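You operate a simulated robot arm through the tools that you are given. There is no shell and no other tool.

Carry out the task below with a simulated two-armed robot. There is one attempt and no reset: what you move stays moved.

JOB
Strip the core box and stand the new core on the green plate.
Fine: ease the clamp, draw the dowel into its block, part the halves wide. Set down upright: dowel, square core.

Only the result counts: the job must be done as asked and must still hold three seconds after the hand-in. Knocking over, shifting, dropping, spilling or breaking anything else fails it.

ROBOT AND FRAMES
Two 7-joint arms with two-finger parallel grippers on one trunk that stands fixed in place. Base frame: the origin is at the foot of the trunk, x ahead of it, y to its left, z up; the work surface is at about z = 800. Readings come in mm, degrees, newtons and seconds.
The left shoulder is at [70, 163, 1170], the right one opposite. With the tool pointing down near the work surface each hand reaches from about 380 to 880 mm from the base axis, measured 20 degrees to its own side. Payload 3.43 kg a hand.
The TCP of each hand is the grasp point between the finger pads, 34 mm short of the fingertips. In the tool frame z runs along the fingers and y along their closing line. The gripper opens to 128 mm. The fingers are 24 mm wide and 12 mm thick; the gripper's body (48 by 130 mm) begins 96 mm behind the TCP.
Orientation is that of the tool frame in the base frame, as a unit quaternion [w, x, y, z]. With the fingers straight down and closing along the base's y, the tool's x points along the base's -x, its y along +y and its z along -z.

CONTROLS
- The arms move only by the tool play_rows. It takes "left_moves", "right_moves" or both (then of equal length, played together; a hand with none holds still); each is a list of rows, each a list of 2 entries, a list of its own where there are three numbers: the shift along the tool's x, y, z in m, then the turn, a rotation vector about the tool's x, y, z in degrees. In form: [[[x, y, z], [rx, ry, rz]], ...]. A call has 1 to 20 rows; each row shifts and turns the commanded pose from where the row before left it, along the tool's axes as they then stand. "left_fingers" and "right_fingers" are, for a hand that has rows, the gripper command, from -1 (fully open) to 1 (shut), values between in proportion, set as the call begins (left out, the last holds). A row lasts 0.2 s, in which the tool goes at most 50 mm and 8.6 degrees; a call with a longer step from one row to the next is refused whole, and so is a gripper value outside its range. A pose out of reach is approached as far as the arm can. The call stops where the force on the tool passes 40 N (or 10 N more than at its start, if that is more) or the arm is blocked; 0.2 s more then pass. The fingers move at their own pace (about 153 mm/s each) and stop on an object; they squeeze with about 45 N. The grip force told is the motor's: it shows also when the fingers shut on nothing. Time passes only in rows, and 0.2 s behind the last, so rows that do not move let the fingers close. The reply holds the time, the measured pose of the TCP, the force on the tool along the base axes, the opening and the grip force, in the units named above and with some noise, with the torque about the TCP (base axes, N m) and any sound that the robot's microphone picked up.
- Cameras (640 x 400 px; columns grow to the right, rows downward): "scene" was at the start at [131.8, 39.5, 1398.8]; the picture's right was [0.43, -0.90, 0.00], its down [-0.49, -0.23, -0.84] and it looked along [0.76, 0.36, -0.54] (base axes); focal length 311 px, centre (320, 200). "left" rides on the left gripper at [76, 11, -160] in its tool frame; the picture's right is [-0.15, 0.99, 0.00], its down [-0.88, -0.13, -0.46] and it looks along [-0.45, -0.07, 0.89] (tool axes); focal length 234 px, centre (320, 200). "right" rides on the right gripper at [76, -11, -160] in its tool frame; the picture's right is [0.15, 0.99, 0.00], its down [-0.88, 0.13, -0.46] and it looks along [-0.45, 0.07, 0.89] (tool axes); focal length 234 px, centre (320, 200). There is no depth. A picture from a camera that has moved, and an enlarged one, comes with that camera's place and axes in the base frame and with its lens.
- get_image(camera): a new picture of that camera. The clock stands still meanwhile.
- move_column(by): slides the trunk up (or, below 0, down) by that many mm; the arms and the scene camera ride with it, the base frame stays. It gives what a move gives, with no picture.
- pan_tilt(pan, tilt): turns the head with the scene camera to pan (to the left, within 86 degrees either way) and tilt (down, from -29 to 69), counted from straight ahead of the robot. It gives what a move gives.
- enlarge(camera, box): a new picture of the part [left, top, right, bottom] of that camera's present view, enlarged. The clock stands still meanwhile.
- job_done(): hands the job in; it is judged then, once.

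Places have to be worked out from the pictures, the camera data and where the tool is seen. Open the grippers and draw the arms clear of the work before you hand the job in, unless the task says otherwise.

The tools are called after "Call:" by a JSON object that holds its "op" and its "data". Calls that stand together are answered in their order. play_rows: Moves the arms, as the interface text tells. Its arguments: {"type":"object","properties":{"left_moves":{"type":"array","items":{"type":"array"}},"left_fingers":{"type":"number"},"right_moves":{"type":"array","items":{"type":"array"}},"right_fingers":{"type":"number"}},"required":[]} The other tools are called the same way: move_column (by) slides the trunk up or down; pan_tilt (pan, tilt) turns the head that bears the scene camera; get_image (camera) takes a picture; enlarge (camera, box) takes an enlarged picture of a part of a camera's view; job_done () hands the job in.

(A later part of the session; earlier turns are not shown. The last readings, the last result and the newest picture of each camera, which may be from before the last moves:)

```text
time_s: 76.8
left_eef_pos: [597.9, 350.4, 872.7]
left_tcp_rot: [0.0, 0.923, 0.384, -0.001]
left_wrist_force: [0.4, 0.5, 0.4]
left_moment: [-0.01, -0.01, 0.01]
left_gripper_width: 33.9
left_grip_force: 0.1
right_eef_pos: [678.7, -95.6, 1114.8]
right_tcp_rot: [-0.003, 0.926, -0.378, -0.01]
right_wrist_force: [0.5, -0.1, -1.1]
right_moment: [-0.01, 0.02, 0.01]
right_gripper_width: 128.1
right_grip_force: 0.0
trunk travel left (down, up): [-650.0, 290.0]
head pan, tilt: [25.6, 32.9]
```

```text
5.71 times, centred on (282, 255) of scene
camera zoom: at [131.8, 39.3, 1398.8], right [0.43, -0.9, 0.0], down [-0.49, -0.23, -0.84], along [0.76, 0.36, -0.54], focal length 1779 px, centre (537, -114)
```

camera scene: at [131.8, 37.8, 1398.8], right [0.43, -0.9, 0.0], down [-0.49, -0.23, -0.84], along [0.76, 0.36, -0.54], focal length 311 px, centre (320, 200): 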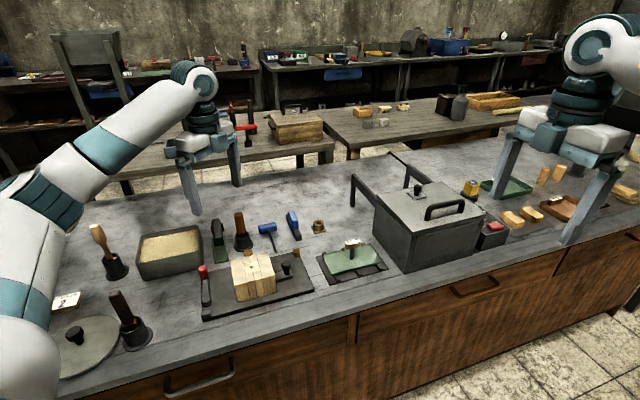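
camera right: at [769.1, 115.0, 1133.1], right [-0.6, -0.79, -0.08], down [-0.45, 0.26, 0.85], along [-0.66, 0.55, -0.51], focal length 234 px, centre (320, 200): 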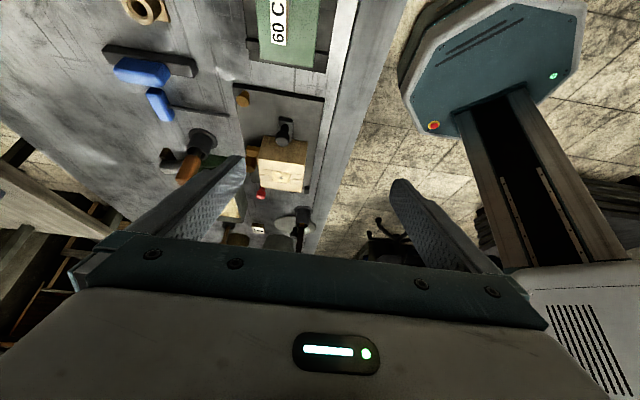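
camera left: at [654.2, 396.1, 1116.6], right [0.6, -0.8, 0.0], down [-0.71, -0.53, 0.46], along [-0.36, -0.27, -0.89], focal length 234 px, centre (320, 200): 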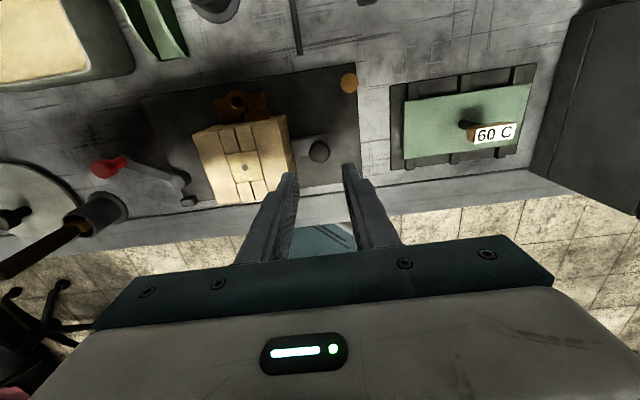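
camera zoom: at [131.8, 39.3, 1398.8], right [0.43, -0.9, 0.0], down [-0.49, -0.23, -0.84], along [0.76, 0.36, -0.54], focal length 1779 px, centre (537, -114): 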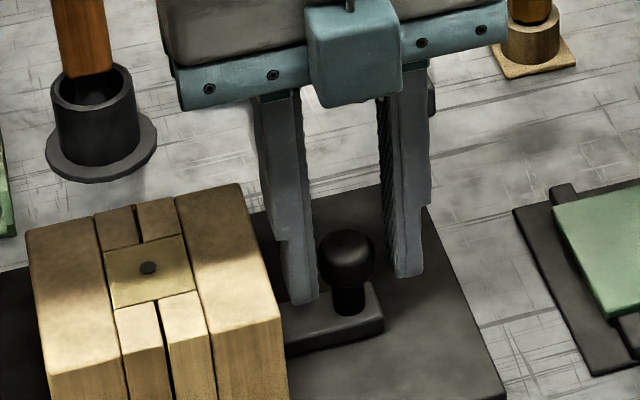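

The fingers straddle the knob. I close on it and check readings.

Call:
{"op": "play_rows", "data": {"left_moves": [[[-0.001, 0, 0], [0, 0, 0]], [[0, 0, 0], [0, 0, 0]], [[0, 0, 0], [0, 0, 0]]], "left_fingers": 1}}

Call:
{"op": "enlarge", "data": {"camera": "scene", "box": [232, 220, 332, 290]}}

Call:
{"op": "enlarge", "data": {"camera": "left", "box": [200, 90, 400, 215]}}

```text
time_s: 77.6
left_eef_pos: [598.0, 351.2, 871.5]
left_tcp_rot: [0.0, 0.923, 0.384, 0.0]
left_wrist_force: [3.8, 2.5, 1.3]
left_moment: [0.14, -0.18, 0.02]
left_gripper_width: 22.9
left_grip_force: 44.4
right_eef_pos: [678.8, -94.4, 1114.0]
right_tcp_rot: [-0.002, 0.926, -0.378, -0.009]
right_wrist_force: [-0.9, 0.6, 0.0]
right_moment: [0.03, 0.01, -0.01]
right_gripper_width: 128.4
right_grip_force: 0.1
trunk travel left (down, up): [-650.0, 290.0]
head pan, tilt: [25.6, 32.9]
```

```text
5.71 times, centred on (282, 255) of scene
camera zoom: at [132.4, 39.7, 1398.7], right [0.43, -0.9, 0.0], down [-0.49, -0.23, -0.84], along [0.76, 0.36, -0.54], focal length 1779 px, centre (537, -114)
```

zoom: 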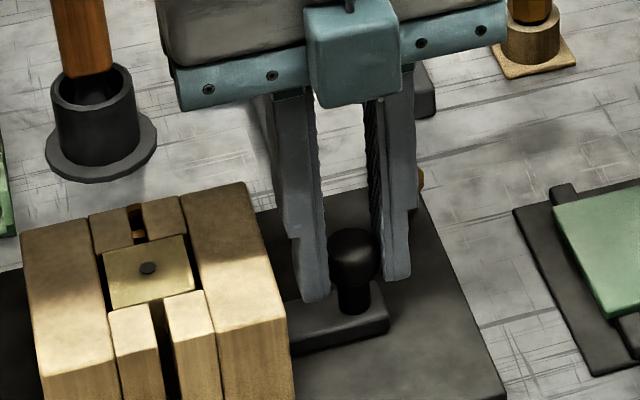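

```text
3.20 times, centred on (300, 152) of left
camera zoom: at [658.3, 397.0, 1031.6], right [0.6, -0.8, 0.0], down [-0.71, -0.53, 0.46], along [-0.36, -0.27, -0.89], focal length 749 px, centre (384, 352)
```

zoom: 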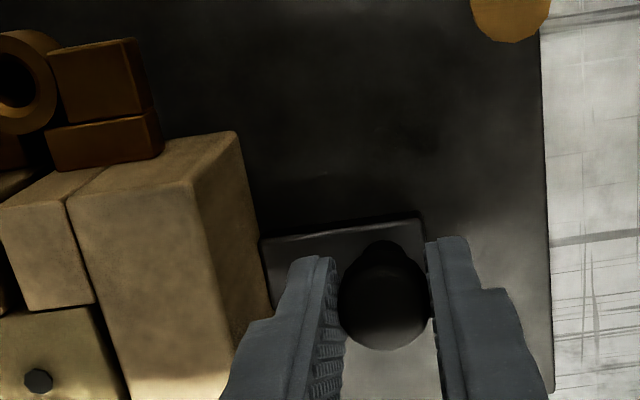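

Closing nudged the knob and both halves parted symmetrically a little – they are coupled – with the core left standing in the middle. I now pull slowly along +e1.

Call:
{"op": "play_rows", "data": {"left_moves": [[[0, 0.002, 0], [0, 0, 0]], [[0, 0.002, 0], [0, 0, 0]], [[0, 0.002, 0], [0, 0, 0]], [[0, 0.002, 0], [0, 0, 0]], [[0, 0, 0], [0, 0, 0]]]}}

Call:
{"op": "enlarge", "data": {"camera": "scene", "box": [200, 230, 328, 320]}}

```text
time_s: 78.8
left_eef_pos: [604.5, 344.2, 872.6]
left_tcp_rot: [0.0, 0.923, 0.385, -0.001]
left_wrist_force: [1.8, 3.5, 1.3]
left_moment: [0.1, -0.07, 0.04]
left_gripper_width: 23.2
left_grip_force: 44.5
right_eef_pos: [678.9, -95.2, 1115.2]
right_tcp_rot: [-0.002, 0.926, -0.378, -0.008]
right_wrist_force: [-0.2, 0.4, -0.4]
right_moment: [0.0, -0.03, 0.0]
right_gripper_width: 128.1
right_grip_force: 0.1
trunk travel left (down, up): [-650.0, 290.0]
head pan, tilt: [25.6, 32.9]
```

```text
4.44 times, centred on (264, 275) of scene
camera zoom: at [132.1, 39.8, 1398.7], right [0.43, -0.9, 0.0], down [-0.49, -0.23, -0.84], along [0.76, 0.36, -0.54], focal length 1384 px, centre (569, -133)
```

zoom: 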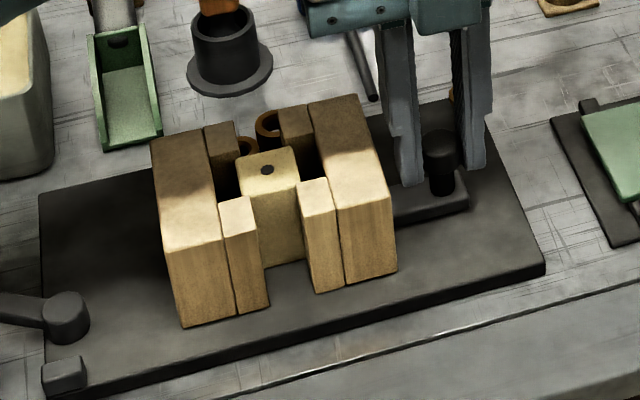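

The core stands free in the middle while both halves move apart at about 1 N. I keep pulling another 30 mm.

Call:
{"op": "play_rows", "data": {"left_moves": [[[0, 0.003, 0], [0, 0, 0]], [[0, 0.003, 0], [0, 0, 0]], [[0, 0.003, 0], [0, 0, 0]], [[0, 0.003, 0], [0, 0, 0]], [[0, 0.003, 0], [0, 0, 0]], [[0, 0.003, 0], [0, 0, 0]], [[0, 0.003, 0], [0, 0, 0]], [[0, 0.003, 0], [0, 0, 0]], [[0, 0.003, 0], [0, 0, 0]], [[0, 0.003, 0], [0, 0, 0]], [[0, 0, 0], [0, 0, 0]]]}}

Call:
{"op": "enlarge", "data": {"camera": "scene", "box": [190, 230, 318, 320]}}

```text
time_s: 81.2
left_eef_pos: [625.0, 323.5, 871.7]
left_tcp_rot: [0.001, 0.923, 0.384, -0.001]
left_wrist_force: [4.1, 4.4, 0.3]
left_moment: [0.21, -0.19, 0.02]
left_gripper_width: 23.1
left_grip_force: 45.1
right_eef_pos: [679.0, -94.7, 1114.4]
right_tcp_rot: [-0.001, 0.926, -0.378, -0.009]
right_wrist_force: [0.5, 0.8, 0.4]
right_moment: [-0.01, -0.01, 0.0]
right_gripper_width: 128.0
right_grip_force: 0.1
trunk travel left (down, up): [-650.0, 290.0]
head pan, tilt: [25.6, 32.9]
```

```text
4.44 times, centred on (254, 275) of scene
camera zoom: at [132.3, 40.0, 1398.7], right [0.43, -0.9, 0.0], down [-0.49, -0.23, -0.84], along [0.76, 0.36, -0.54], focal length 1384 px, centre (613, -133)
```

zoom: 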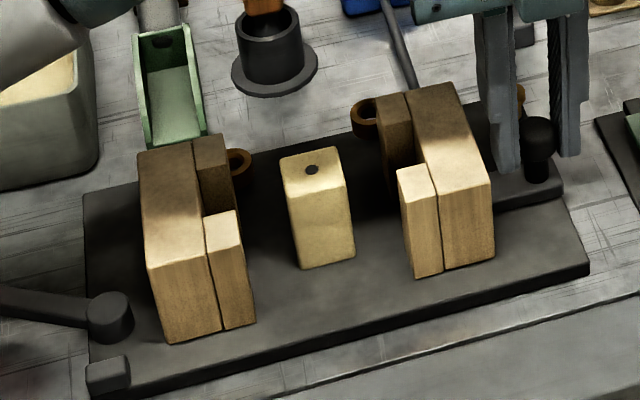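

The core stands alone and both halves are ~40 mm out. I pull a few more millimetres carefully to find whether there is still travel.

Call:
{"op": "play_rows", "data": {"left_moves": [[[0, 0.0015, 0], [0, 0, 0]], [[0, 0.0015, 0], [0, 0, 0]], [[0, 0, 0], [0, 0, 0]]]}}

Call:
{"op": "enlarge", "data": {"camera": "scene", "box": [190, 230, 318, 320]}}

```text
time_s: 82.0
left_eef_pos: [627.1, 322.6, 871.6]
left_tcp_rot: [-0.001, 0.923, 0.385, -0.001]
left_wrist_force: [-0.9, 8.7, 3.0]
left_moment: [0.21, 0.19, 0.01]
left_gripper_width: 23.0
left_grip_force: 44.8
right_eef_pos: [677.8, -95.1, 1114.1]
right_tcp_rot: [-0.003, 0.926, -0.378, -0.009]
right_wrist_force: [0.5, -0.7, 0.0]
right_moment: [0.0, -0.02, -0.02]
right_gripper_width: 128.3
right_grip_force: 0.0
trunk travel left (down, up): [-650.0, 290.0]
head pan, tilt: [25.6, 32.9]
```

```text
4.44 times, centred on (254, 275) of scene
camera zoom: at [131.5, 40.6, 1398.8], right [0.43, -0.9, 0.0], down [-0.49, -0.24, -0.84], along [0.76, 0.36, -0.54], focal length 1384 px, centre (613, -133)
```

zoom: 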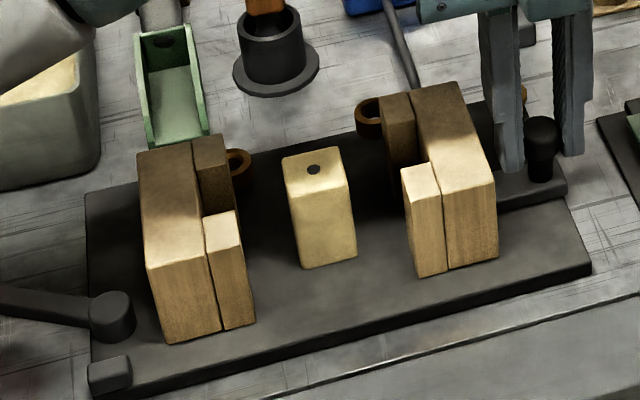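

Resistance is now ~7 N: the halves are at the end of their travel, ~42 mm each. I release the knob and rise.

Call:
{"op": "play_rows", "data": {"left_moves": [[[0, -0.001, 0], [0, 0, 0]], [[0, 0, 0], [0, 0, 0]], [[0, 0, 0], [0, 0, 0]]], "left_fingers": 0.47}}

Call:
{"op": "play_rows", "data": {"left_moves": [[[0, 0, -0.01], [0, 0, 0]], [[0, 0, -0.02], [0, 0, 0]], [[0, 0, -0.03], [0, 0, 0]], [[0, 0, -0.04], [0, 0, 0]], [[0, 0, 0], [0, 0, 0]]]}}

Call:
{"op": "enlarge", "data": {"camera": "scene", "box": [190, 220, 334, 320]}}

Call:
{"op": "get_image", "data": {"camera": "left"}}

```text
time_s: 82.8
left_eef_pos: [626.2, 321.3, 871.8]
left_tcp_rot: [0.0, 0.923, 0.384, 0.0]
left_wrist_force: [-0.7, 0.3, -0.6]
left_moment: [0.01, 0.0, 0.03]
left_gripper_width: 33.6
left_grip_force: 0.1
right_eef_pos: [678.4, -96.3, 1113.3]
right_tcp_rot: [-0.003, 0.926, -0.378, -0.01]
right_wrist_force: [-0.4, -0.6, 0.5]
right_moment: [0.0, 0.05, 0.01]
right_gripper_width: 128.1
right_grip_force: 0.1
trunk travel left (down, up): [-650.0, 290.0]
head pan, tilt: [25.6, 32.9]
```

```text
time_s: 84.0
left_eef_pos: [625.7, 322.1, 970.7]
left_tcp_rot: [0.0, 0.923, 0.384, -0.001]
left_wrist_force: [-0.9, 0.3, 0.3]
left_moment: [0.04, 0.0, -0.01]
left_gripper_width: 33.7
left_grip_force: 0.1
right_eef_pos: [679.2, -95.1, 1113.2]
right_tcp_rot: [-0.002, 0.926, -0.377, -0.008]
right_wrist_force: [0.3, -0.2, 0.3]
right_moment: [0.0, 0.0, 0.0]
right_gripper_width: 128.0
right_grip_force: 0.0
trunk travel left (down, up): [-650.0, 290.0]
head pan, tilt: [25.6, 32.9]
```

```text
4.00 times, centred on (262, 270) of scene
camera zoom: at [132.3, 39.8, 1398.7], right [0.43, -0.9, 0.0], down [-0.49, -0.23, -0.84], along [0.76, 0.36, -0.54], focal length 1245 px, centre (552, -80)
```

zoom: 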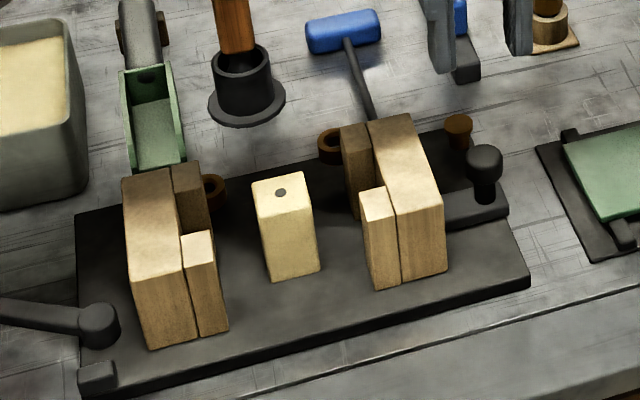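

```text
taken
camera left: at [686.3, 367.7, 1130.9], right [0.6, -0.8, 0.0], down [-0.71, -0.53, 0.46], along [-0.37, -0.27, -0.89], focal length 234 px, centre (320, 200)
```

left: 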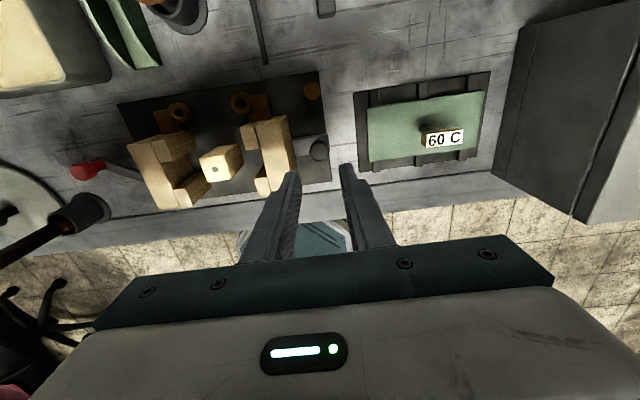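

The halves are wide apart and the core stands free at about (537, 410). I turn the hand 90° so the fingers close along e2 (to stay clear of the halves and later the sign), open to ~80 mm, and hover over the core.

Call:
{"op": "play_rows", "data": {"left_moves": [[[0, 0, -0.01], [0, 0, -8.2]], [[0, 0, 0], [0, 0, -8.2]], [[0, 0, 0], [0, 0, -8.2]], [[0, 0, 0], [0, 0, -8.2]], [[0, 0, 0], [0, 0, -8.2]], [[0, 0, 0], [0, 0, -8.2]], [[0, 0, 0], [0, 0, -8.2]], [[0, 0, 0], [0, 0, -8.2]], [[0, 0, 0], [0, 0, -8.2]], [[0, 0, 0], [0, 0, -8.2]], [[0, 0, 0], [0, 0, -8.0]], [[0.0312, 0, 0], [0, 0, 0]], [[0.0312, 0, 0], [0, 0, 0]], [[0.0312, 0, 0], [0, 0, 0]], [[0.0312, 0, 0], [0, 0, 0]], [[0, 0, 0], [0, 0, 0]]], "left_fingers": -0.25}}

Call:
{"op": "get_image", "data": {"camera": "left"}}

Call:
{"op": "enlarge", "data": {"camera": "left", "box": [256, 120, 384, 210]}}

```text
time_s: 87.4
left_eef_pos: [538.1, 410.5, 981.7]
left_tcp_rot: [-0.001, 0.381, 0.925, 0.0]
left_wrist_force: [-0.3, -0.5, 0.0]
left_moment: [-0.01, 0.02, 0.01]
left_gripper_width: 79.9
left_grip_force: 0.0
right_eef_pos: [678.8, -96.8, 1114.0]
right_tcp_rot: [-0.003, 0.926, -0.377, -0.009]
right_wrist_force: [0.1, -0.2, 0.2]
right_moment: [0.01, 0.01, 0.03]
right_gripper_width: 128.1
right_grip_force: 0.1
trunk travel left (down, up): [-650.0, 290.0]
head pan, tilt: [25.6, 32.9]
```

```text
taken
camera left: at [492.5, 473.4, 1142.0], right [0.8, 0.6, 0.0], down [0.53, -0.71, 0.46], along [0.27, -0.36, -0.89], focal length 234 px, centre (320, 200)
```

left: 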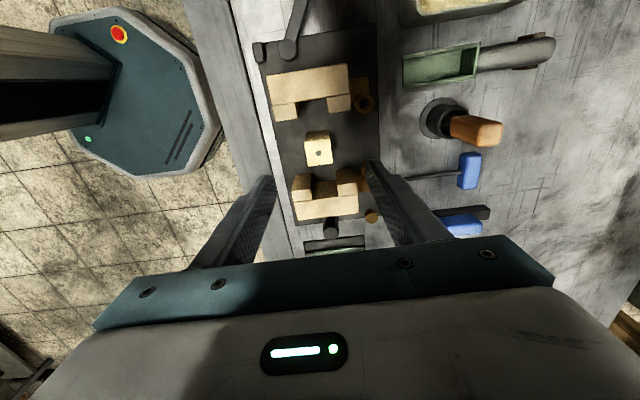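

```text
4.44 times, centred on (320, 165) of left
camera zoom: at [492.5, 473.4, 1142.0], right [0.8, 0.6, 0.0], down [0.53, -0.71, 0.46], along [0.27, -0.36, -0.89], focal length 1041 px, centre (320, 356)
```

zoom: 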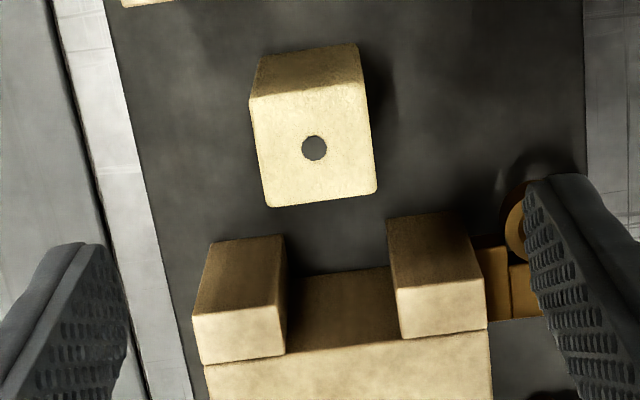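

The core is 2 mm towards -e2 from the tool axis and aligned in yaw. I correct, set ~56 mm opening, and lower to just around its top, then check.

Call:
{"op": "play_rows", "data": {"left_moves": [[[0.0006, -0.002, 0], [0, 0, 0]], [[0, 0, 0.03], [0, 0, 0]], [[0, 0, 0.03], [0, 0, 0]], [[0, 0, 0.02], [0, 0, 0]], [[0, 0, 0], [0, 0, 0]]], "left_fingers": 0.125}}

Call:
{"op": "enlarge", "data": {"camera": "left", "box": [256, 130, 384, 220]}}

Call:
{"op": "enlarge", "data": {"camera": "scene", "box": [200, 220, 328, 310]}}

```text
time_s: 88.6
left_eef_pos: [536.8, 408.1, 902.0]
left_tcp_rot: [0.0, 0.381, 0.925, 0.0]
left_wrist_force: [-0.1, -0.7, 0.3]
left_moment: [-0.02, -0.06, 0.05]
left_gripper_width: 56.2
left_grip_force: 0.0
right_eef_pos: [678.5, -94.6, 1114.6]
right_tcp_rot: [-0.002, 0.926, -0.378, -0.008]
right_wrist_force: [0.2, -0.5, 0.3]
right_moment: [-0.03, -0.02, 0.01]
right_gripper_width: 127.8
right_grip_force: 0.0
trunk travel left (down, up): [-650.0, 290.0]
head pan, tilt: [25.6, 32.9]
```

```text
4.44 times, centred on (320, 175) of left
camera zoom: at [490.5, 470.7, 1060.6], right [0.8, 0.6, 0.0], down [0.53, -0.71, 0.46], along [0.27, -0.37, -0.89], focal length 1041 px, centre (320, 311)
```

zoom: 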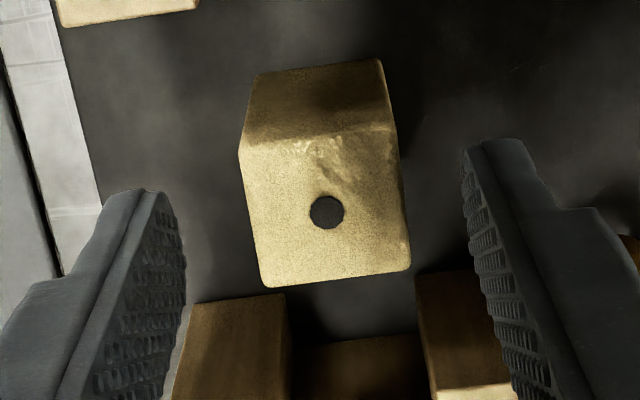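

```text
4.44 times, centred on (264, 265) of scene
camera zoom: at [131.8, 39.4, 1398.8], right [0.43, -0.9, 0.0], down [-0.49, -0.23, -0.84], along [0.76, 0.36, -0.54], focal length 1384 px, centre (569, -89)
```

zoom: 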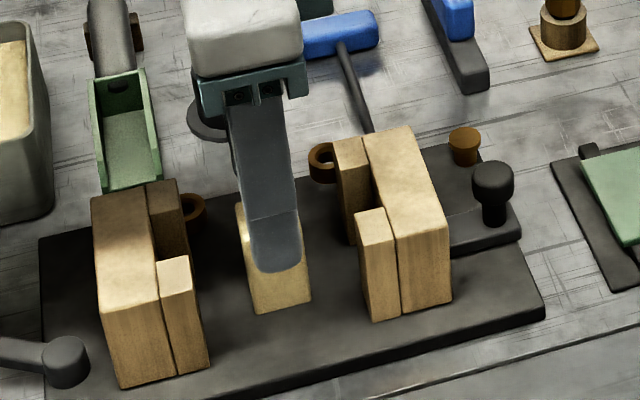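

The core is within ~1.3 mm of centre. I fine-adjust and lower to TCP z≈858 with the tips ~12 mm above the base.

Call:
{"op": "play_rows", "data": {"left_moves": [[[0.0012, 0.001, 0.01], [0, 0, 0]], [[0, 0, 0.012], [0, 0, 0]], [[0, 0, 0.011], [0, 0, 0]], [[0, 0, 0.01], [0, 0, 0]], [[0, 0, 0], [0, 0, 0]]]}}

Call:
{"op": "enlarge", "data": {"camera": "scene", "box": [200, 220, 328, 310]}}

Call:
{"op": "enlarge", "data": {"camera": "left", "box": [240, 130, 400, 250]}}

```text
time_s: 89.8
left_eef_pos: [535.4, 410.9, 859.7]
left_tcp_rot: [0.0, 0.381, 0.925, 0.0]
left_wrist_force: [-0.2, 0.4, -0.2]
left_moment: [-0.02, -0.01, 0.0]
left_gripper_width: 56.0
left_grip_force: 0.0
right_eef_pos: [678.0, -95.5, 1114.8]
right_tcp_rot: [-0.003, 0.926, -0.378, -0.009]
right_wrist_force: [-0.1, 0.1, 0.7]
right_moment: [-0.02, 0.0, -0.02]
right_gripper_width: 127.9
right_grip_force: 0.0
trunk travel left (down, up): [-650.0, 290.0]
head pan, tilt: [25.6, 32.9]
```

```text
4.44 times, centred on (264, 265) of scene
camera zoom: at [131.8, 39.3, 1398.8], right [0.43, -0.9, 0.0], down [-0.49, -0.23, -0.84], along [0.76, 0.36, -0.54], focal length 1384 px, centre (569, -89)
```

zoom: 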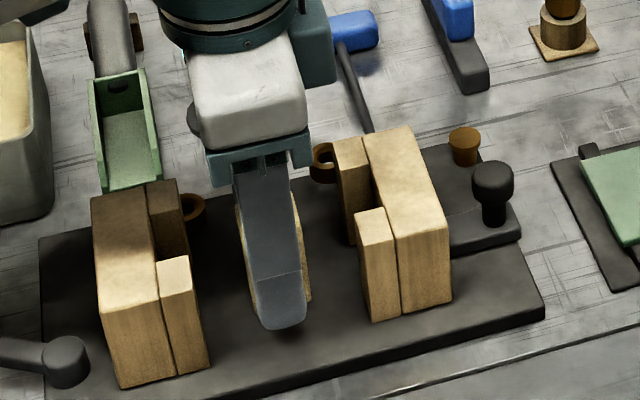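

```text
3.33 times, centred on (320, 190) of left
camera zoom: at [489.2, 472.4, 1019.0], right [0.8, 0.6, 0.0], down [0.53, -0.71, 0.46], along [0.27, -0.36, -0.89], focal length 781 px, centre (320, 233)
```

zoom: 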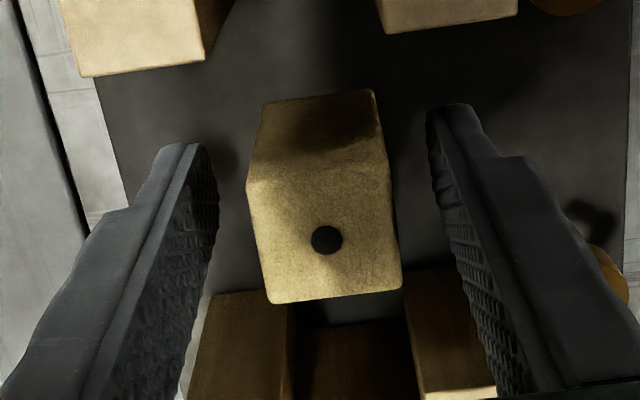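

Well aligned. I shift 1 mm in e2, narrow to about 34 mm first, then close on the core.

Call:
{"op": "play_rows", "data": {"left_moves": [[[0, 0.001, 0], [0, 0, 0]], [[0, 0, 0], [0, 0, 0]]], "left_fingers": 0.46}}

Call:
{"op": "enlarge", "data": {"camera": "left", "box": [240, 130, 400, 250]}}

```text
time_s: 90.4
left_eef_pos: [536.3, 410.9, 858.5]
left_tcp_rot: [0.0, 0.381, 0.925, 0.0]
left_wrist_force: [-0.1, -0.6, 0.5]
left_moment: [-0.01, 0.01, -0.03]
left_gripper_width: 34.6
left_grip_force: 0.1
right_eef_pos: [678.4, -95.6, 1115.1]
right_tcp_rot: [-0.003, 0.926, -0.378, -0.009]
right_wrist_force: [0.1, 0.1, 0.0]
right_moment: [0.01, 0.0, 0.03]
right_gripper_width: 128.0
right_grip_force: 0.0
trunk travel left (down, up): [-650.0, 290.0]
head pan, tilt: [25.6, 32.9]
```

```text
3.33 times, centred on (320, 190) of left
camera zoom: at [490.0, 472.9, 1019.5], right [0.8, 0.6, 0.0], down [0.53, -0.71, 0.46], along [0.27, -0.36, -0.89], focal length 781 px, centre (320, 233)
```

zoom: 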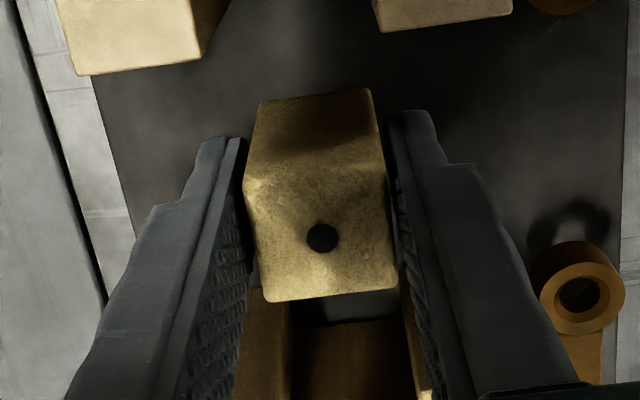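

The fingers bracket the core evenly. I close further in small steps to see how hard I need to squeeze.

Call:
{"op": "play_rows", "data": {"left_moves": [[[0, 0, 0], [0, 0, 0]], [[0, 0, 0], [0, 0, 0]]], "left_fingers": 0.53}}

Call:
{"op": "play_rows", "data": {"left_moves": [[[0, 0, 0], [0, 0, 0]], [[0, 0, 0], [0, 0, 0]]], "left_fingers": 0.58}}

```text
time_s: 91.0
left_eef_pos: [536.3, 410.1, 859.4]
left_tcp_rot: [0.0, 0.381, 0.925, 0.0]
left_wrist_force: [1.3, 0.1, 0.0]
left_moment: [-0.01, 0.01, 0.0]
left_gripper_width: 30.7
left_grip_force: 1.1
right_eef_pos: [679.6, -95.3, 1115.7]
right_tcp_rot: [-0.003, 0.926, -0.378, -0.008]
right_wrist_force: [-0.5, 0.1, -0.4]
right_moment: [-0.01, 0.0, 0.0]
right_gripper_width: 128.2
right_grip_force: 0.0
trunk travel left (down, up): [-650.0, 290.0]
head pan, tilt: [25.6, 32.9]
```

```text
time_s: 91.6
left_eef_pos: [537.9, 411.4, 860.1]
left_tcp_rot: [0.0, 0.381, 0.925, 0.0]
left_wrist_force: [1.0, 0.1, 0.2]
left_moment: [0.01, 0.0, 0.04]
left_gripper_width: 30.4
left_grip_force: 44.6
right_eef_pos: [678.7, -96.0, 1113.6]
right_tcp_rot: [-0.003, 0.926, -0.378, -0.008]
right_wrist_force: [0.4, -0.4, 0.4]
right_moment: [0.01, 0.02, 0.0]
right_gripper_width: 128.1
right_grip_force: 0.1
trunk travel left (down, up): [-650.0, 290.0]
head pan, tilt: [25.6, 32.9]
```

The core is held at 30.4 mm. I check that it is intact and then lift gently 5 mm.

Call:
{"op": "play_rows", "data": {"left_moves": [[[0, 0, -0.002], [0, 0, 0]], [[0, 0, -0.003], [0, 0, 0]], [[0, 0, 0], [0, 0, 0]]]}}

Call:
{"op": "enlarge", "data": {"camera": "left", "box": [240, 130, 400, 250]}}

Call:
{"op": "enlarge", "data": {"camera": "scene", "box": [200, 220, 328, 310]}}

```text
time_s: 92.4
left_eef_pos: [536.3, 410.5, 865.1]
left_tcp_rot: [0.0, 0.381, 0.925, 0.0]
left_wrist_force: [-0.2, 0.5, -2.4]
left_moment: [0.04, -0.02, 0.0]
left_gripper_width: 30.4
left_grip_force: 44.8
right_eef_pos: [679.0, -95.8, 1114.9]
right_tcp_rot: [-0.003, 0.926, -0.378, -0.008]
right_wrist_force: [0.5, 0.6, 0.1]
right_moment: [-0.02, -0.01, -0.01]
right_gripper_width: 128.1
right_grip_force: 0.1
trunk travel left (down, up): [-650.0, 290.0]
head pan, tilt: [25.6, 32.9]
```

```text
3.33 times, centred on (320, 190) of left
camera zoom: at [489.7, 472.8, 1024.2], right [0.8, 0.6, 0.0], down [0.53, -0.71, 0.46], along [0.27, -0.37, -0.89], focal length 781 px, centre (320, 233)
```

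zoom: 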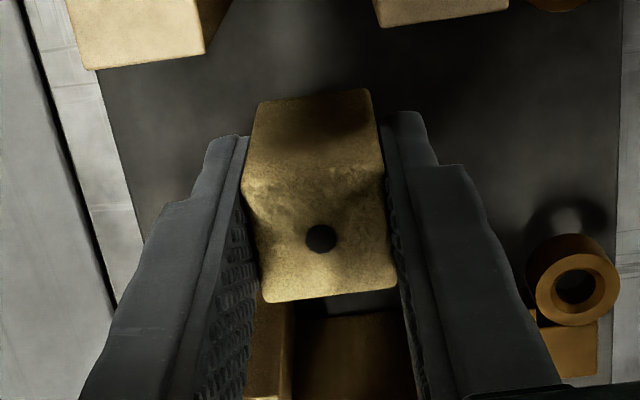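

```text
4.44 times, centred on (264, 265) of scene
camera zoom: at [132.0, 39.5, 1398.7], right [0.43, -0.9, 0.0], down [-0.49, -0.23, -0.84], along [0.76, 0.36, -0.54], focal length 1384 px, centre (569, -89)
```

zoom: 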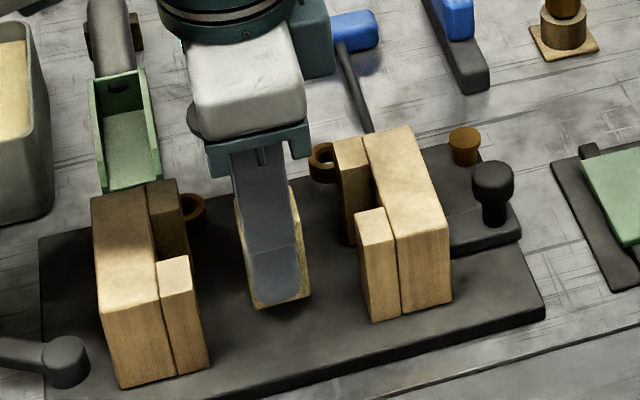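

The core lifts with the fingers. I raise it 90 mm to clear the halves.

Call:
{"op": "play_rows", "data": {"left_moves": [[[0, 0, -0.005], [0, 0, 0]], [[0, 0, -0.008], [0, 0, 0]], [[0, 0, -0.012], [0, 0, 0]], [[0, 0, -0.015], [0, 0, 0]], [[0, 0, -0.015], [0, 0, 0]], [[0, 0, -0.015], [0, 0, 0]], [[0, 0, -0.012], [0, 0, 0]], [[0, 0, -0.008], [0, 0, 0]], [[0, 0, 0], [0, 0, 0]]]}}

Call:
{"op": "enlarge", "data": {"camera": "scene", "box": [200, 180, 344, 310]}}

Call:
{"op": "enlarge", "data": {"camera": "left", "box": [240, 110, 400, 250]}}

```text
time_s: 94.4
left_eef_pos: [534.9, 411.2, 954.4]
left_tcp_rot: [-0.001, 0.381, 0.924, 0.0]
left_wrist_force: [0.3, -0.8, -0.3]
left_moment: [0.02, 0.0, 0.01]
left_gripper_width: 30.3
left_grip_force: 44.5
right_eef_pos: [678.9, -95.3, 1114.9]
right_tcp_rot: [-0.003, 0.926, -0.377, -0.008]
right_wrist_force: [0.1, -0.2, -0.7]
right_moment: [-0.02, 0.01, -0.02]
right_gripper_width: 127.8
right_grip_force: 0.0
trunk travel left (down, up): [-650.0, 290.0]
head pan, tilt: [25.6, 32.9]
```

```text
3.08 times, centred on (272, 245) of scene
camera zoom: at [132.0, 39.6, 1398.7], right [0.43, -0.9, 0.0], down [-0.49, -0.23, -0.84], along [0.76, 0.36, -0.54], focal length 958 px, centre (468, 62)
```

zoom: 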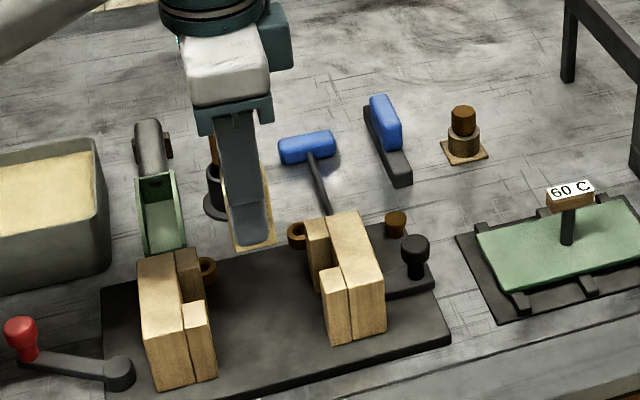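

```text
2.86 times, centred on (320, 180) of left
camera zoom: at [489.7, 473.0, 1113.9], right [0.8, 0.6, 0.0], down [0.53, -0.71, 0.46], along [0.27, -0.37, -0.89], focal length 669 px, centre (320, 257)
```

zoom: 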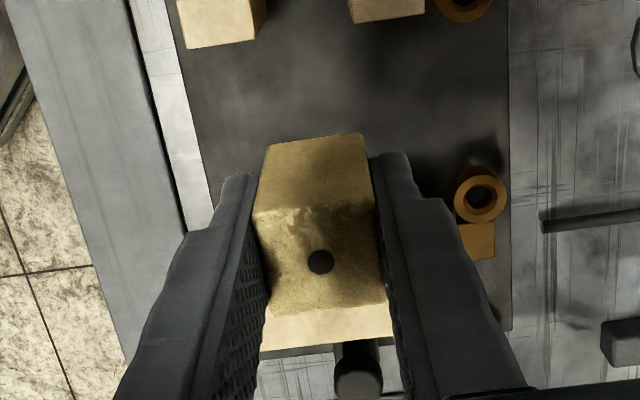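

The core is centred in the grip. The plate top is at z≈816, its centre near (720, 226); I carry the core to the free left part of the plate, about (691, 255), at this height.

Call:
{"op": "play_rows", "data": {"left_moves": [[[-0.01, 0, 0], [0, 0, 0]], [[-0.02, 0, 0], [0, 0, 0]], [[-0.03, 0, 0], [0, 0, 0]], [[-0.03, 0, 0], [0, 0, 0]], [[-0.03, 0, 0], [0, 0, 0]], [[-0.03, 0, 0], [0, 0, 0]], [[-0.03, 0, 0], [0, 0, 0]], [[-0.02, 0, 0], [0, 0, 0]], [[-0.0196, 0, 0], [0, 0, 0]], [[0, 0, 0], [0, 0, 0]], [[0, 0, 0], [0, 0, 0]]]}}

Call:
{"op": "get_image", "data": {"camera": "left"}}

Call:
{"op": "enlarge", "data": {"camera": "scene", "box": [300, 180, 420, 300]}}

```text
time_s: 96.8
left_eef_pos: [691.9, 257.0, 956.1]
left_tcp_rot: [0.0, 0.382, 0.924, 0.0]
left_wrist_force: [-0.8, -0.1, -0.1]
left_moment: [0.01, 0.01, 0.04]
left_gripper_width: 30.1
left_grip_force: 44.9
right_eef_pos: [678.2, -94.8, 1113.3]
right_tcp_rot: [-0.002, 0.926, -0.378, -0.008]
right_wrist_force: [0.2, -0.8, -0.1]
right_moment: [0.02, -0.02, 0.01]
right_gripper_width: 127.8
right_grip_force: 0.0
trunk travel left (down, up): [-650.0, 290.0]
head pan, tilt: [25.6, 32.9]
```

```text
taken
camera left: at [646.6, 318.3, 1115.0], right [0.8, 0.6, 0.0], down [0.53, -0.71, 0.46], along [0.27, -0.36, -0.89], focal length 234 px, centre (320, 200)
```

left: 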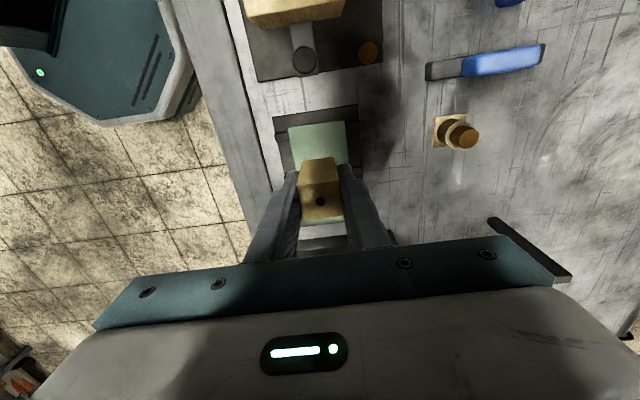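

```text
3.33 times, centred on (360, 240) of scene
camera zoom: at [132.2, 39.2, 1398.7], right [0.43, -0.9, 0.0], down [-0.49, -0.23, -0.84], along [0.76, 0.36, -0.54], focal length 1038 px, centre (187, 67)
```

zoom: 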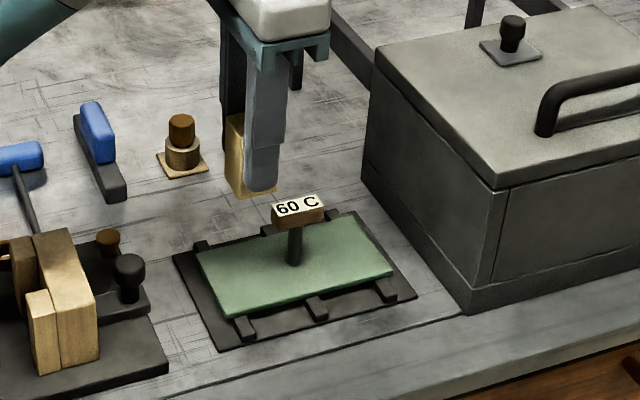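

I zoom the left view to verify where the plate edges lie under the core.

Call:
{"op": "enlarge", "data": {"camera": "left", "box": [256, 95, 400, 245]}}

Call:
{"op": "enlarge", "data": {"camera": "scene", "box": [340, 205, 420, 280]}}

```text
2.67 times, centred on (328, 170) of left
camera zoom: at [646.6, 318.3, 1115.0], right [0.8, 0.6, 0.0], down [0.53, -0.71, 0.46], along [0.27, -0.36, -0.89], focal length 624 px, centre (299, 280)
```

zoom: 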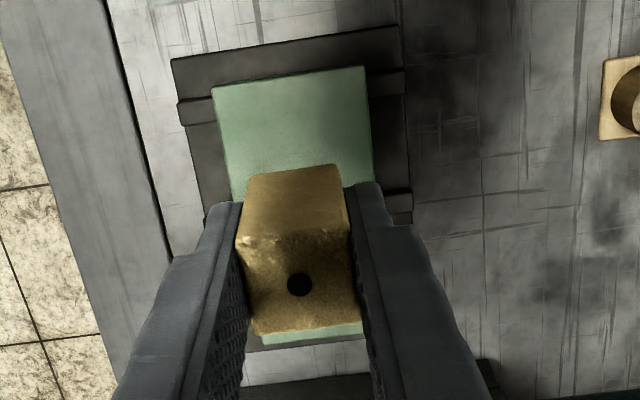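

```text
5.33 times, centred on (380, 242) of scene
camera zoom: at [132.2, 39.2, 1398.7], right [0.43, -0.9, 0.0], down [-0.49, -0.23, -0.84], along [0.76, 0.36, -0.54], focal length 1660 px, centre (0, -27)
```

zoom: 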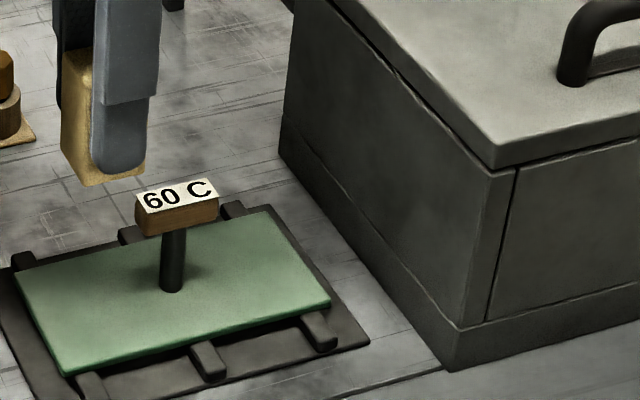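

The plate edge is 28 mm beyond the tool axis and the core is centred in e2, with the sign post 43 mm away – a good spot. I lower to about 12 mm above the plate.

Call:
{"op": "play_rows", "data": {"left_moves": [[[0, -0.0008, 0.01], [0, 0, 0]], [[0, 0, 0.018], [0, 0, 0]], [[0, 0, 0.02], [0, 0, 0]], [[0, 0, 0.018], [0, 0, 0]], [[0, 0, 0.012], [0, 0, 0]], [[0, 0, 0], [0, 0, 0]]]}}

Call:
{"op": "enlarge", "data": {"camera": "scene", "box": [310, 215, 390, 285]}}

Call:
{"op": "enlarge", "data": {"camera": "left", "box": [256, 95, 400, 245]}}

```text
time_s: 98.2
left_eef_pos: [691.5, 253.8, 876.1]
left_tcp_rot: [0.001, 0.381, 0.925, 0.0]
left_wrist_force: [0.1, 0.1, -0.7]
left_moment: [0.0, 0.0, 0.02]
left_gripper_width: 30.2
left_grip_force: 44.7
right_eef_pos: [680.2, -95.4, 1114.3]
right_tcp_rot: [-0.003, 0.926, -0.378, -0.009]
right_wrist_force: [0.1, -0.1, -0.1]
right_moment: [0.03, 0.0, 0.0]
right_gripper_width: 127.8
right_grip_force: 0.0
trunk travel left (down, up): [-650.0, 290.0]
head pan, tilt: [25.6, 32.9]
```

```text
5.71 times, centred on (350, 250) of scene
camera zoom: at [132.0, 39.4, 1398.8], right [0.43, -0.9, 0.0], down [-0.49, -0.23, -0.84], along [0.76, 0.36, -0.54], focal length 1779 px, centre (149, -86)
```

zoom: 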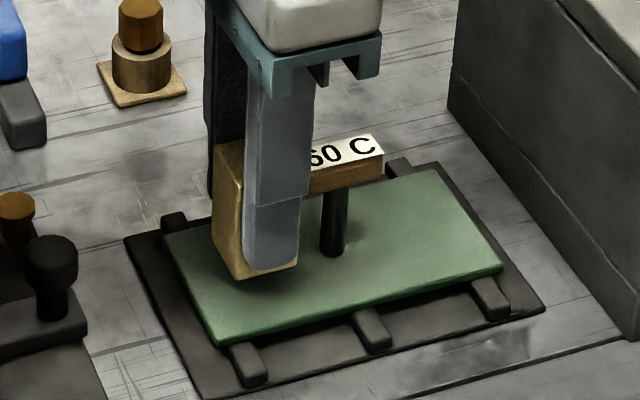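

```text
2.67 times, centred on (328, 170) of left
camera zoom: at [645.4, 317.2, 1036.2], right [0.8, 0.6, 0.0], down [0.53, -0.71, 0.46], along [0.27, -0.36, -0.89], focal length 624 px, centre (299, 280)
```

zoom: 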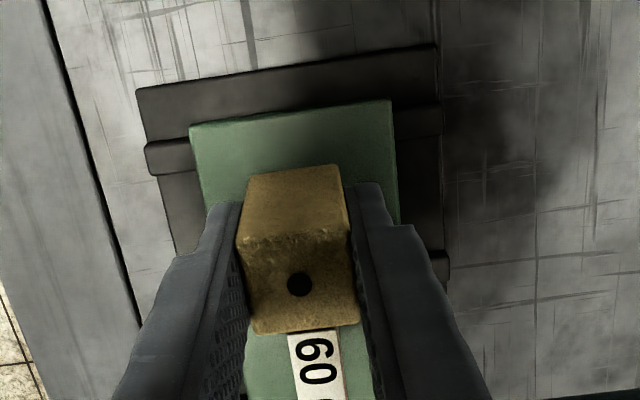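

Clear of the sign. I lower 8 mm more, then step down by 1 mm until contact.

Call:
{"op": "play_rows", "data": {"left_moves": [[[0, 0, 0.003], [0, 0, 0]], [[0, 0, 0.003], [0, 0, 0]], [[0, 0, 0.002], [0, 0, 0]], [[0, 0, 0], [0, 0, 0]]]}}

Call:
{"op": "enlarge", "data": {"camera": "scene", "box": [330, 235, 370, 270]}}

```text
time_s: 99.2
left_eef_pos: [691.8, 256.2, 867.8]
left_tcp_rot: [0.0, 0.381, 0.924, 0.0]
left_wrist_force: [-0.2, 0.2, -1.1]
left_moment: [-0.01, -0.03, -0.02]
left_gripper_width: 30.3
left_grip_force: 44.7
right_eef_pos: [678.3, -96.2, 1114.2]
right_tcp_rot: [-0.002, 0.926, -0.378, -0.009]
right_wrist_force: [0.2, -0.4, 0.0]
right_moment: [0.02, 0.02, 0.01]
right_gripper_width: 128.1
right_grip_force: 0.0
trunk travel left (down, up): [-650.0, 290.0]
head pan, tilt: [25.6, 32.9]
```

```text
11.43 times, centred on (350, 252) of scene
camera zoom: at [132.0, 39.4, 1398.7], right [0.43, -0.9, 0.0], down [-0.49, -0.23, -0.84], along [0.76, 0.36, -0.54], focal length 3558 px, centre (-23, -400)
```

zoom: 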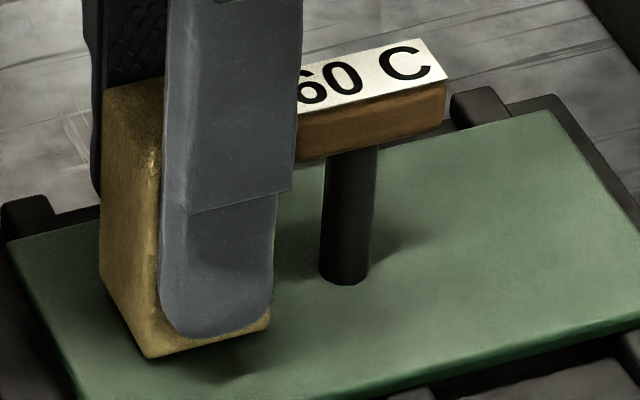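

Still a small gap (shadow visible). I step down in 1 mm increments.

Call:
{"op": "play_rows", "data": {"left_moves": [[[0, 0, 0.001], [0, 0, 0]], [[0, 0, 0.001], [0, 0, 0]], [[0, 0, 0], [0, 0, 0]]]}}

Call:
{"op": "play_rows", "data": {"left_moves": [[[0, 0, 0.001], [0, 0, 0]], [[0, 0, 0], [0, 0, 0]]]}}

Call:
{"op": "enlarge", "data": {"camera": "scene", "box": [330, 235, 370, 270]}}

```text
time_s: 100.0
left_eef_pos: [691.1, 255.3, 865.5]
left_tcp_rot: [-0.001, 0.381, 0.924, 0.0]
left_wrist_force: [0.5, -0.5, -0.6]
left_moment: [0.0, 0.01, 0.0]
left_gripper_width: 30.4
left_grip_force: 45.1
right_eef_pos: [678.8, -94.7, 1113.6]
right_tcp_rot: [-0.003, 0.926, -0.378, -0.009]
right_wrist_force: [0.6, 0.3, 0.1]
right_moment: [0.03, 0.0, -0.01]
right_gripper_width: 127.9
right_grip_force: 0.0
trunk travel left (down, up): [-650.0, 290.0]
head pan, tilt: [25.6, 32.9]
```

```text
time_s: 100.6
left_eef_pos: [691.2, 255.8, 867.5]
left_tcp_rot: [0.0, 0.382, 0.924, -0.001]
left_wrist_force: [1.1, 0.1, 3.7]
left_moment: [0.0, 0.03, -0.02]
left_gripper_width: 30.4
left_grip_force: 44.8
right_eef_pos: [678.8, -95.7, 1114.9]
right_tcp_rot: [-0.003, 0.926, -0.379, -0.007]
right_wrist_force: [0.7, -0.1, -0.2]
right_moment: [-0.01, -0.02, 0.01]
right_gripper_width: 128.1
right_grip_force: 0.1
trunk travel left (down, up): [-650.0, 290.0]
head pan, tilt: [25.6, 32.9]
```

```text
11.43 times, centred on (350, 252) of scene
camera zoom: at [131.5, 39.2, 1398.9], right [0.43, -0.9, 0.0], down [-0.49, -0.23, -0.84], along [0.76, 0.36, -0.54], focal length 3558 px, centre (-23, -400)
```

zoom: 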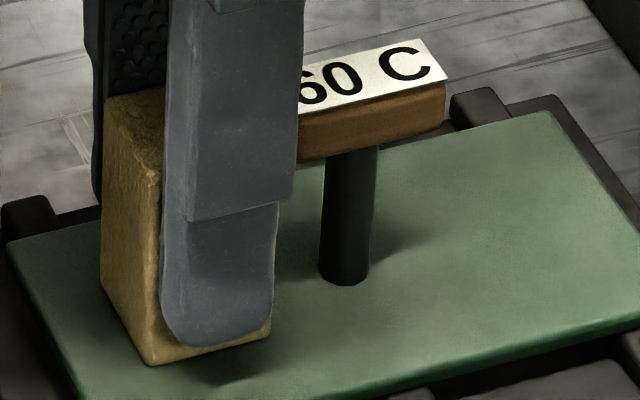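

A 3.7 N contact appears. I go half a millimetre more to confirm it sits.

Call:
{"op": "play_rows", "data": {"left_moves": [[[0, 0, 0.0006], [0, 0, 0]], [[0, 0, 0], [0, 0, 0]]]}}

Call:
{"op": "enlarge", "data": {"camera": "scene", "box": [330, 240, 362, 272]}}

Call:
{"op": "enlarge", "data": {"camera": "right", "box": [0, 0, 320, 200]}}

```text
time_s: 101.2
left_eef_pos: [691.2, 255.2, 865.6]
left_tcp_rot: [0.001, 0.382, 0.924, 0.001]
left_wrist_force: [2.2, 0.2, 9.4]
left_moment: [0.03, -0.02, -0.03]
left_gripper_width: 30.2
left_grip_force: 45.0
right_eef_pos: [677.1, -96.2, 1115.2]
right_tcp_rot: [-0.004, 0.926, -0.378, -0.008]
right_wrist_force: [0.4, 0.4, 0.2]
right_moment: [-0.02, 0.0, 0.02]
right_gripper_width: 127.9
right_grip_force: 0.1
trunk travel left (down, up): [-650.0, 290.0]
head pan, tilt: [25.6, 32.9]
```

```text
12.50 times, centred on (346, 256) of scene
camera zoom: at [131.0, 39.0, 1399.0], right [0.43, -0.9, 0.0], down [-0.49, -0.23, -0.84], along [0.76, 0.36, -0.54], focal length 3891 px, centre (-5, -500)
```

zoom: 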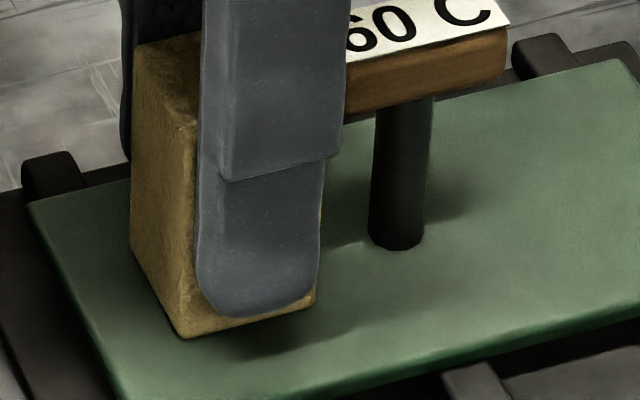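

```text
2.00 times, centred on (160, 100) of right
camera zoom: at [742.9, -142.3, 1271.5], right [-0.59, -0.81, 0.0], down [-0.71, 0.52, 0.47], along [-0.38, 0.28, -0.88], focal length 468 px, centre (640, 400)
```

zoom: 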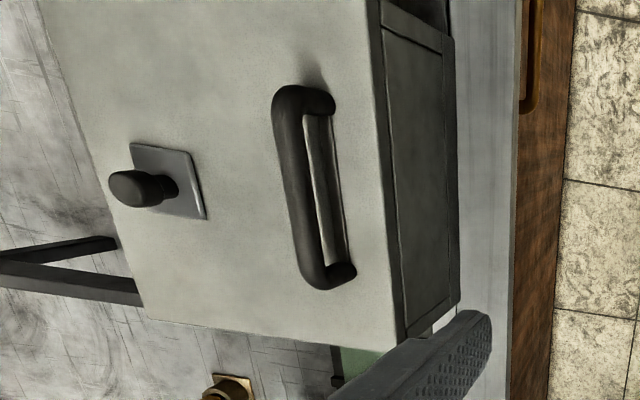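

The core rests on the plate (9 N). I relieve by 0.7 mm and open the fingers to about 40 mm.

Call:
{"op": "play_rows", "data": {"left_moves": [[[0, 0, -0.0007], [0, 0, 0]], [[0, 0, 0], [0, 0, 0]]]}}

Call:
{"op": "play_rows", "data": {"left_moves": [[[0, 0, 0], [0, 0, 0]], [[0, 0, 0], [0, 0, 0]]], "left_fingers": 0.4}}

Call:
{"op": "enlarge", "data": {"camera": "scene", "box": [326, 232, 366, 272]}}

Call:
{"op": "enlarge", "data": {"camera": "left", "box": [240, 110, 400, 250]}}

```text
time_s: 101.8
left_eef_pos: [691.6, 256.0, 865.6]
left_tcp_rot: [0.0, 0.381, 0.925, 0.0]
left_wrist_force: [2.7, 1.4, 6.7]
left_moment: [0.01, -0.11, -0.01]
left_gripper_width: 30.4
left_grip_force: 44.6
right_eef_pos: [678.5, -95.6, 1115.8]
right_tcp_rot: [-0.003, 0.926, -0.378, -0.009]
right_wrist_force: [0.7, -0.3, 0.5]
right_moment: [0.0, -0.03, 0.01]
right_gripper_width: 128.0
right_grip_force: 0.0
trunk travel left (down, up): [-650.0, 290.0]
head pan, tilt: [25.6, 32.9]
```

```text
time_s: 102.4
left_eef_pos: [690.3, 254.9, 865.2]
left_tcp_rot: [0.0, 0.382, 0.924, 0.0]
left_wrist_force: [0.0, 0.3, -0.9]
left_moment: [-0.02, -0.04, 0.0]
left_gripper_width: 38.3
left_grip_force: 0.1
right_eef_pos: [678.3, -94.9, 1113.9]
right_tcp_rot: [-0.003, 0.926, -0.377, -0.01]
right_wrist_force: [0.6, 0.1, 0.1]
right_moment: [0.01, 0.0, -0.05]
right_gripper_width: 128.4
right_grip_force: 0.0
trunk travel left (down, up): [-650.0, 290.0]
head pan, tilt: [25.6, 32.9]
```

```text
10.00 times, centred on (346, 252) of scene
camera zoom: at [131.8, 39.3, 1398.7], right [0.43, -0.9, 0.0], down [-0.49, -0.23, -0.84], along [0.76, 0.36, -0.54], focal length 3113 px, centre (60, -320)
```

zoom: 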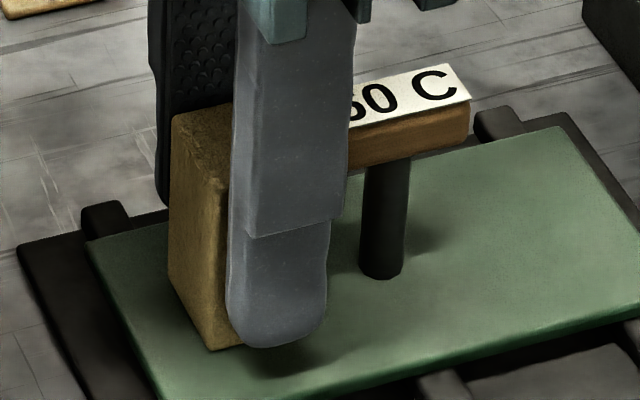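

```text
2.86 times, centred on (320, 180) of left
camera zoom: at [645.1, 317.4, 1024.8], right [0.8, 0.6, 0.0], down [0.53, -0.71, 0.46], along [0.27, -0.36, -0.89], focal length 669 px, centre (320, 257)
```

zoom: 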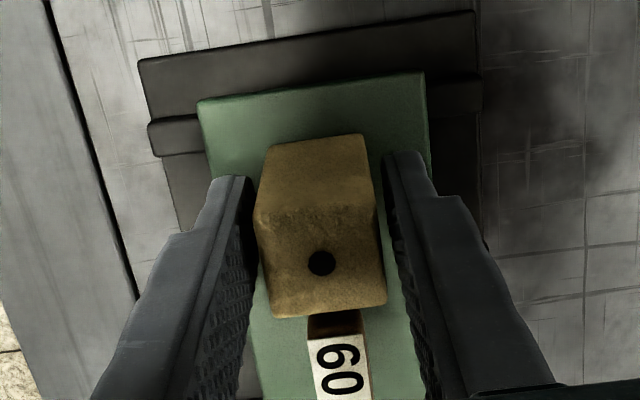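

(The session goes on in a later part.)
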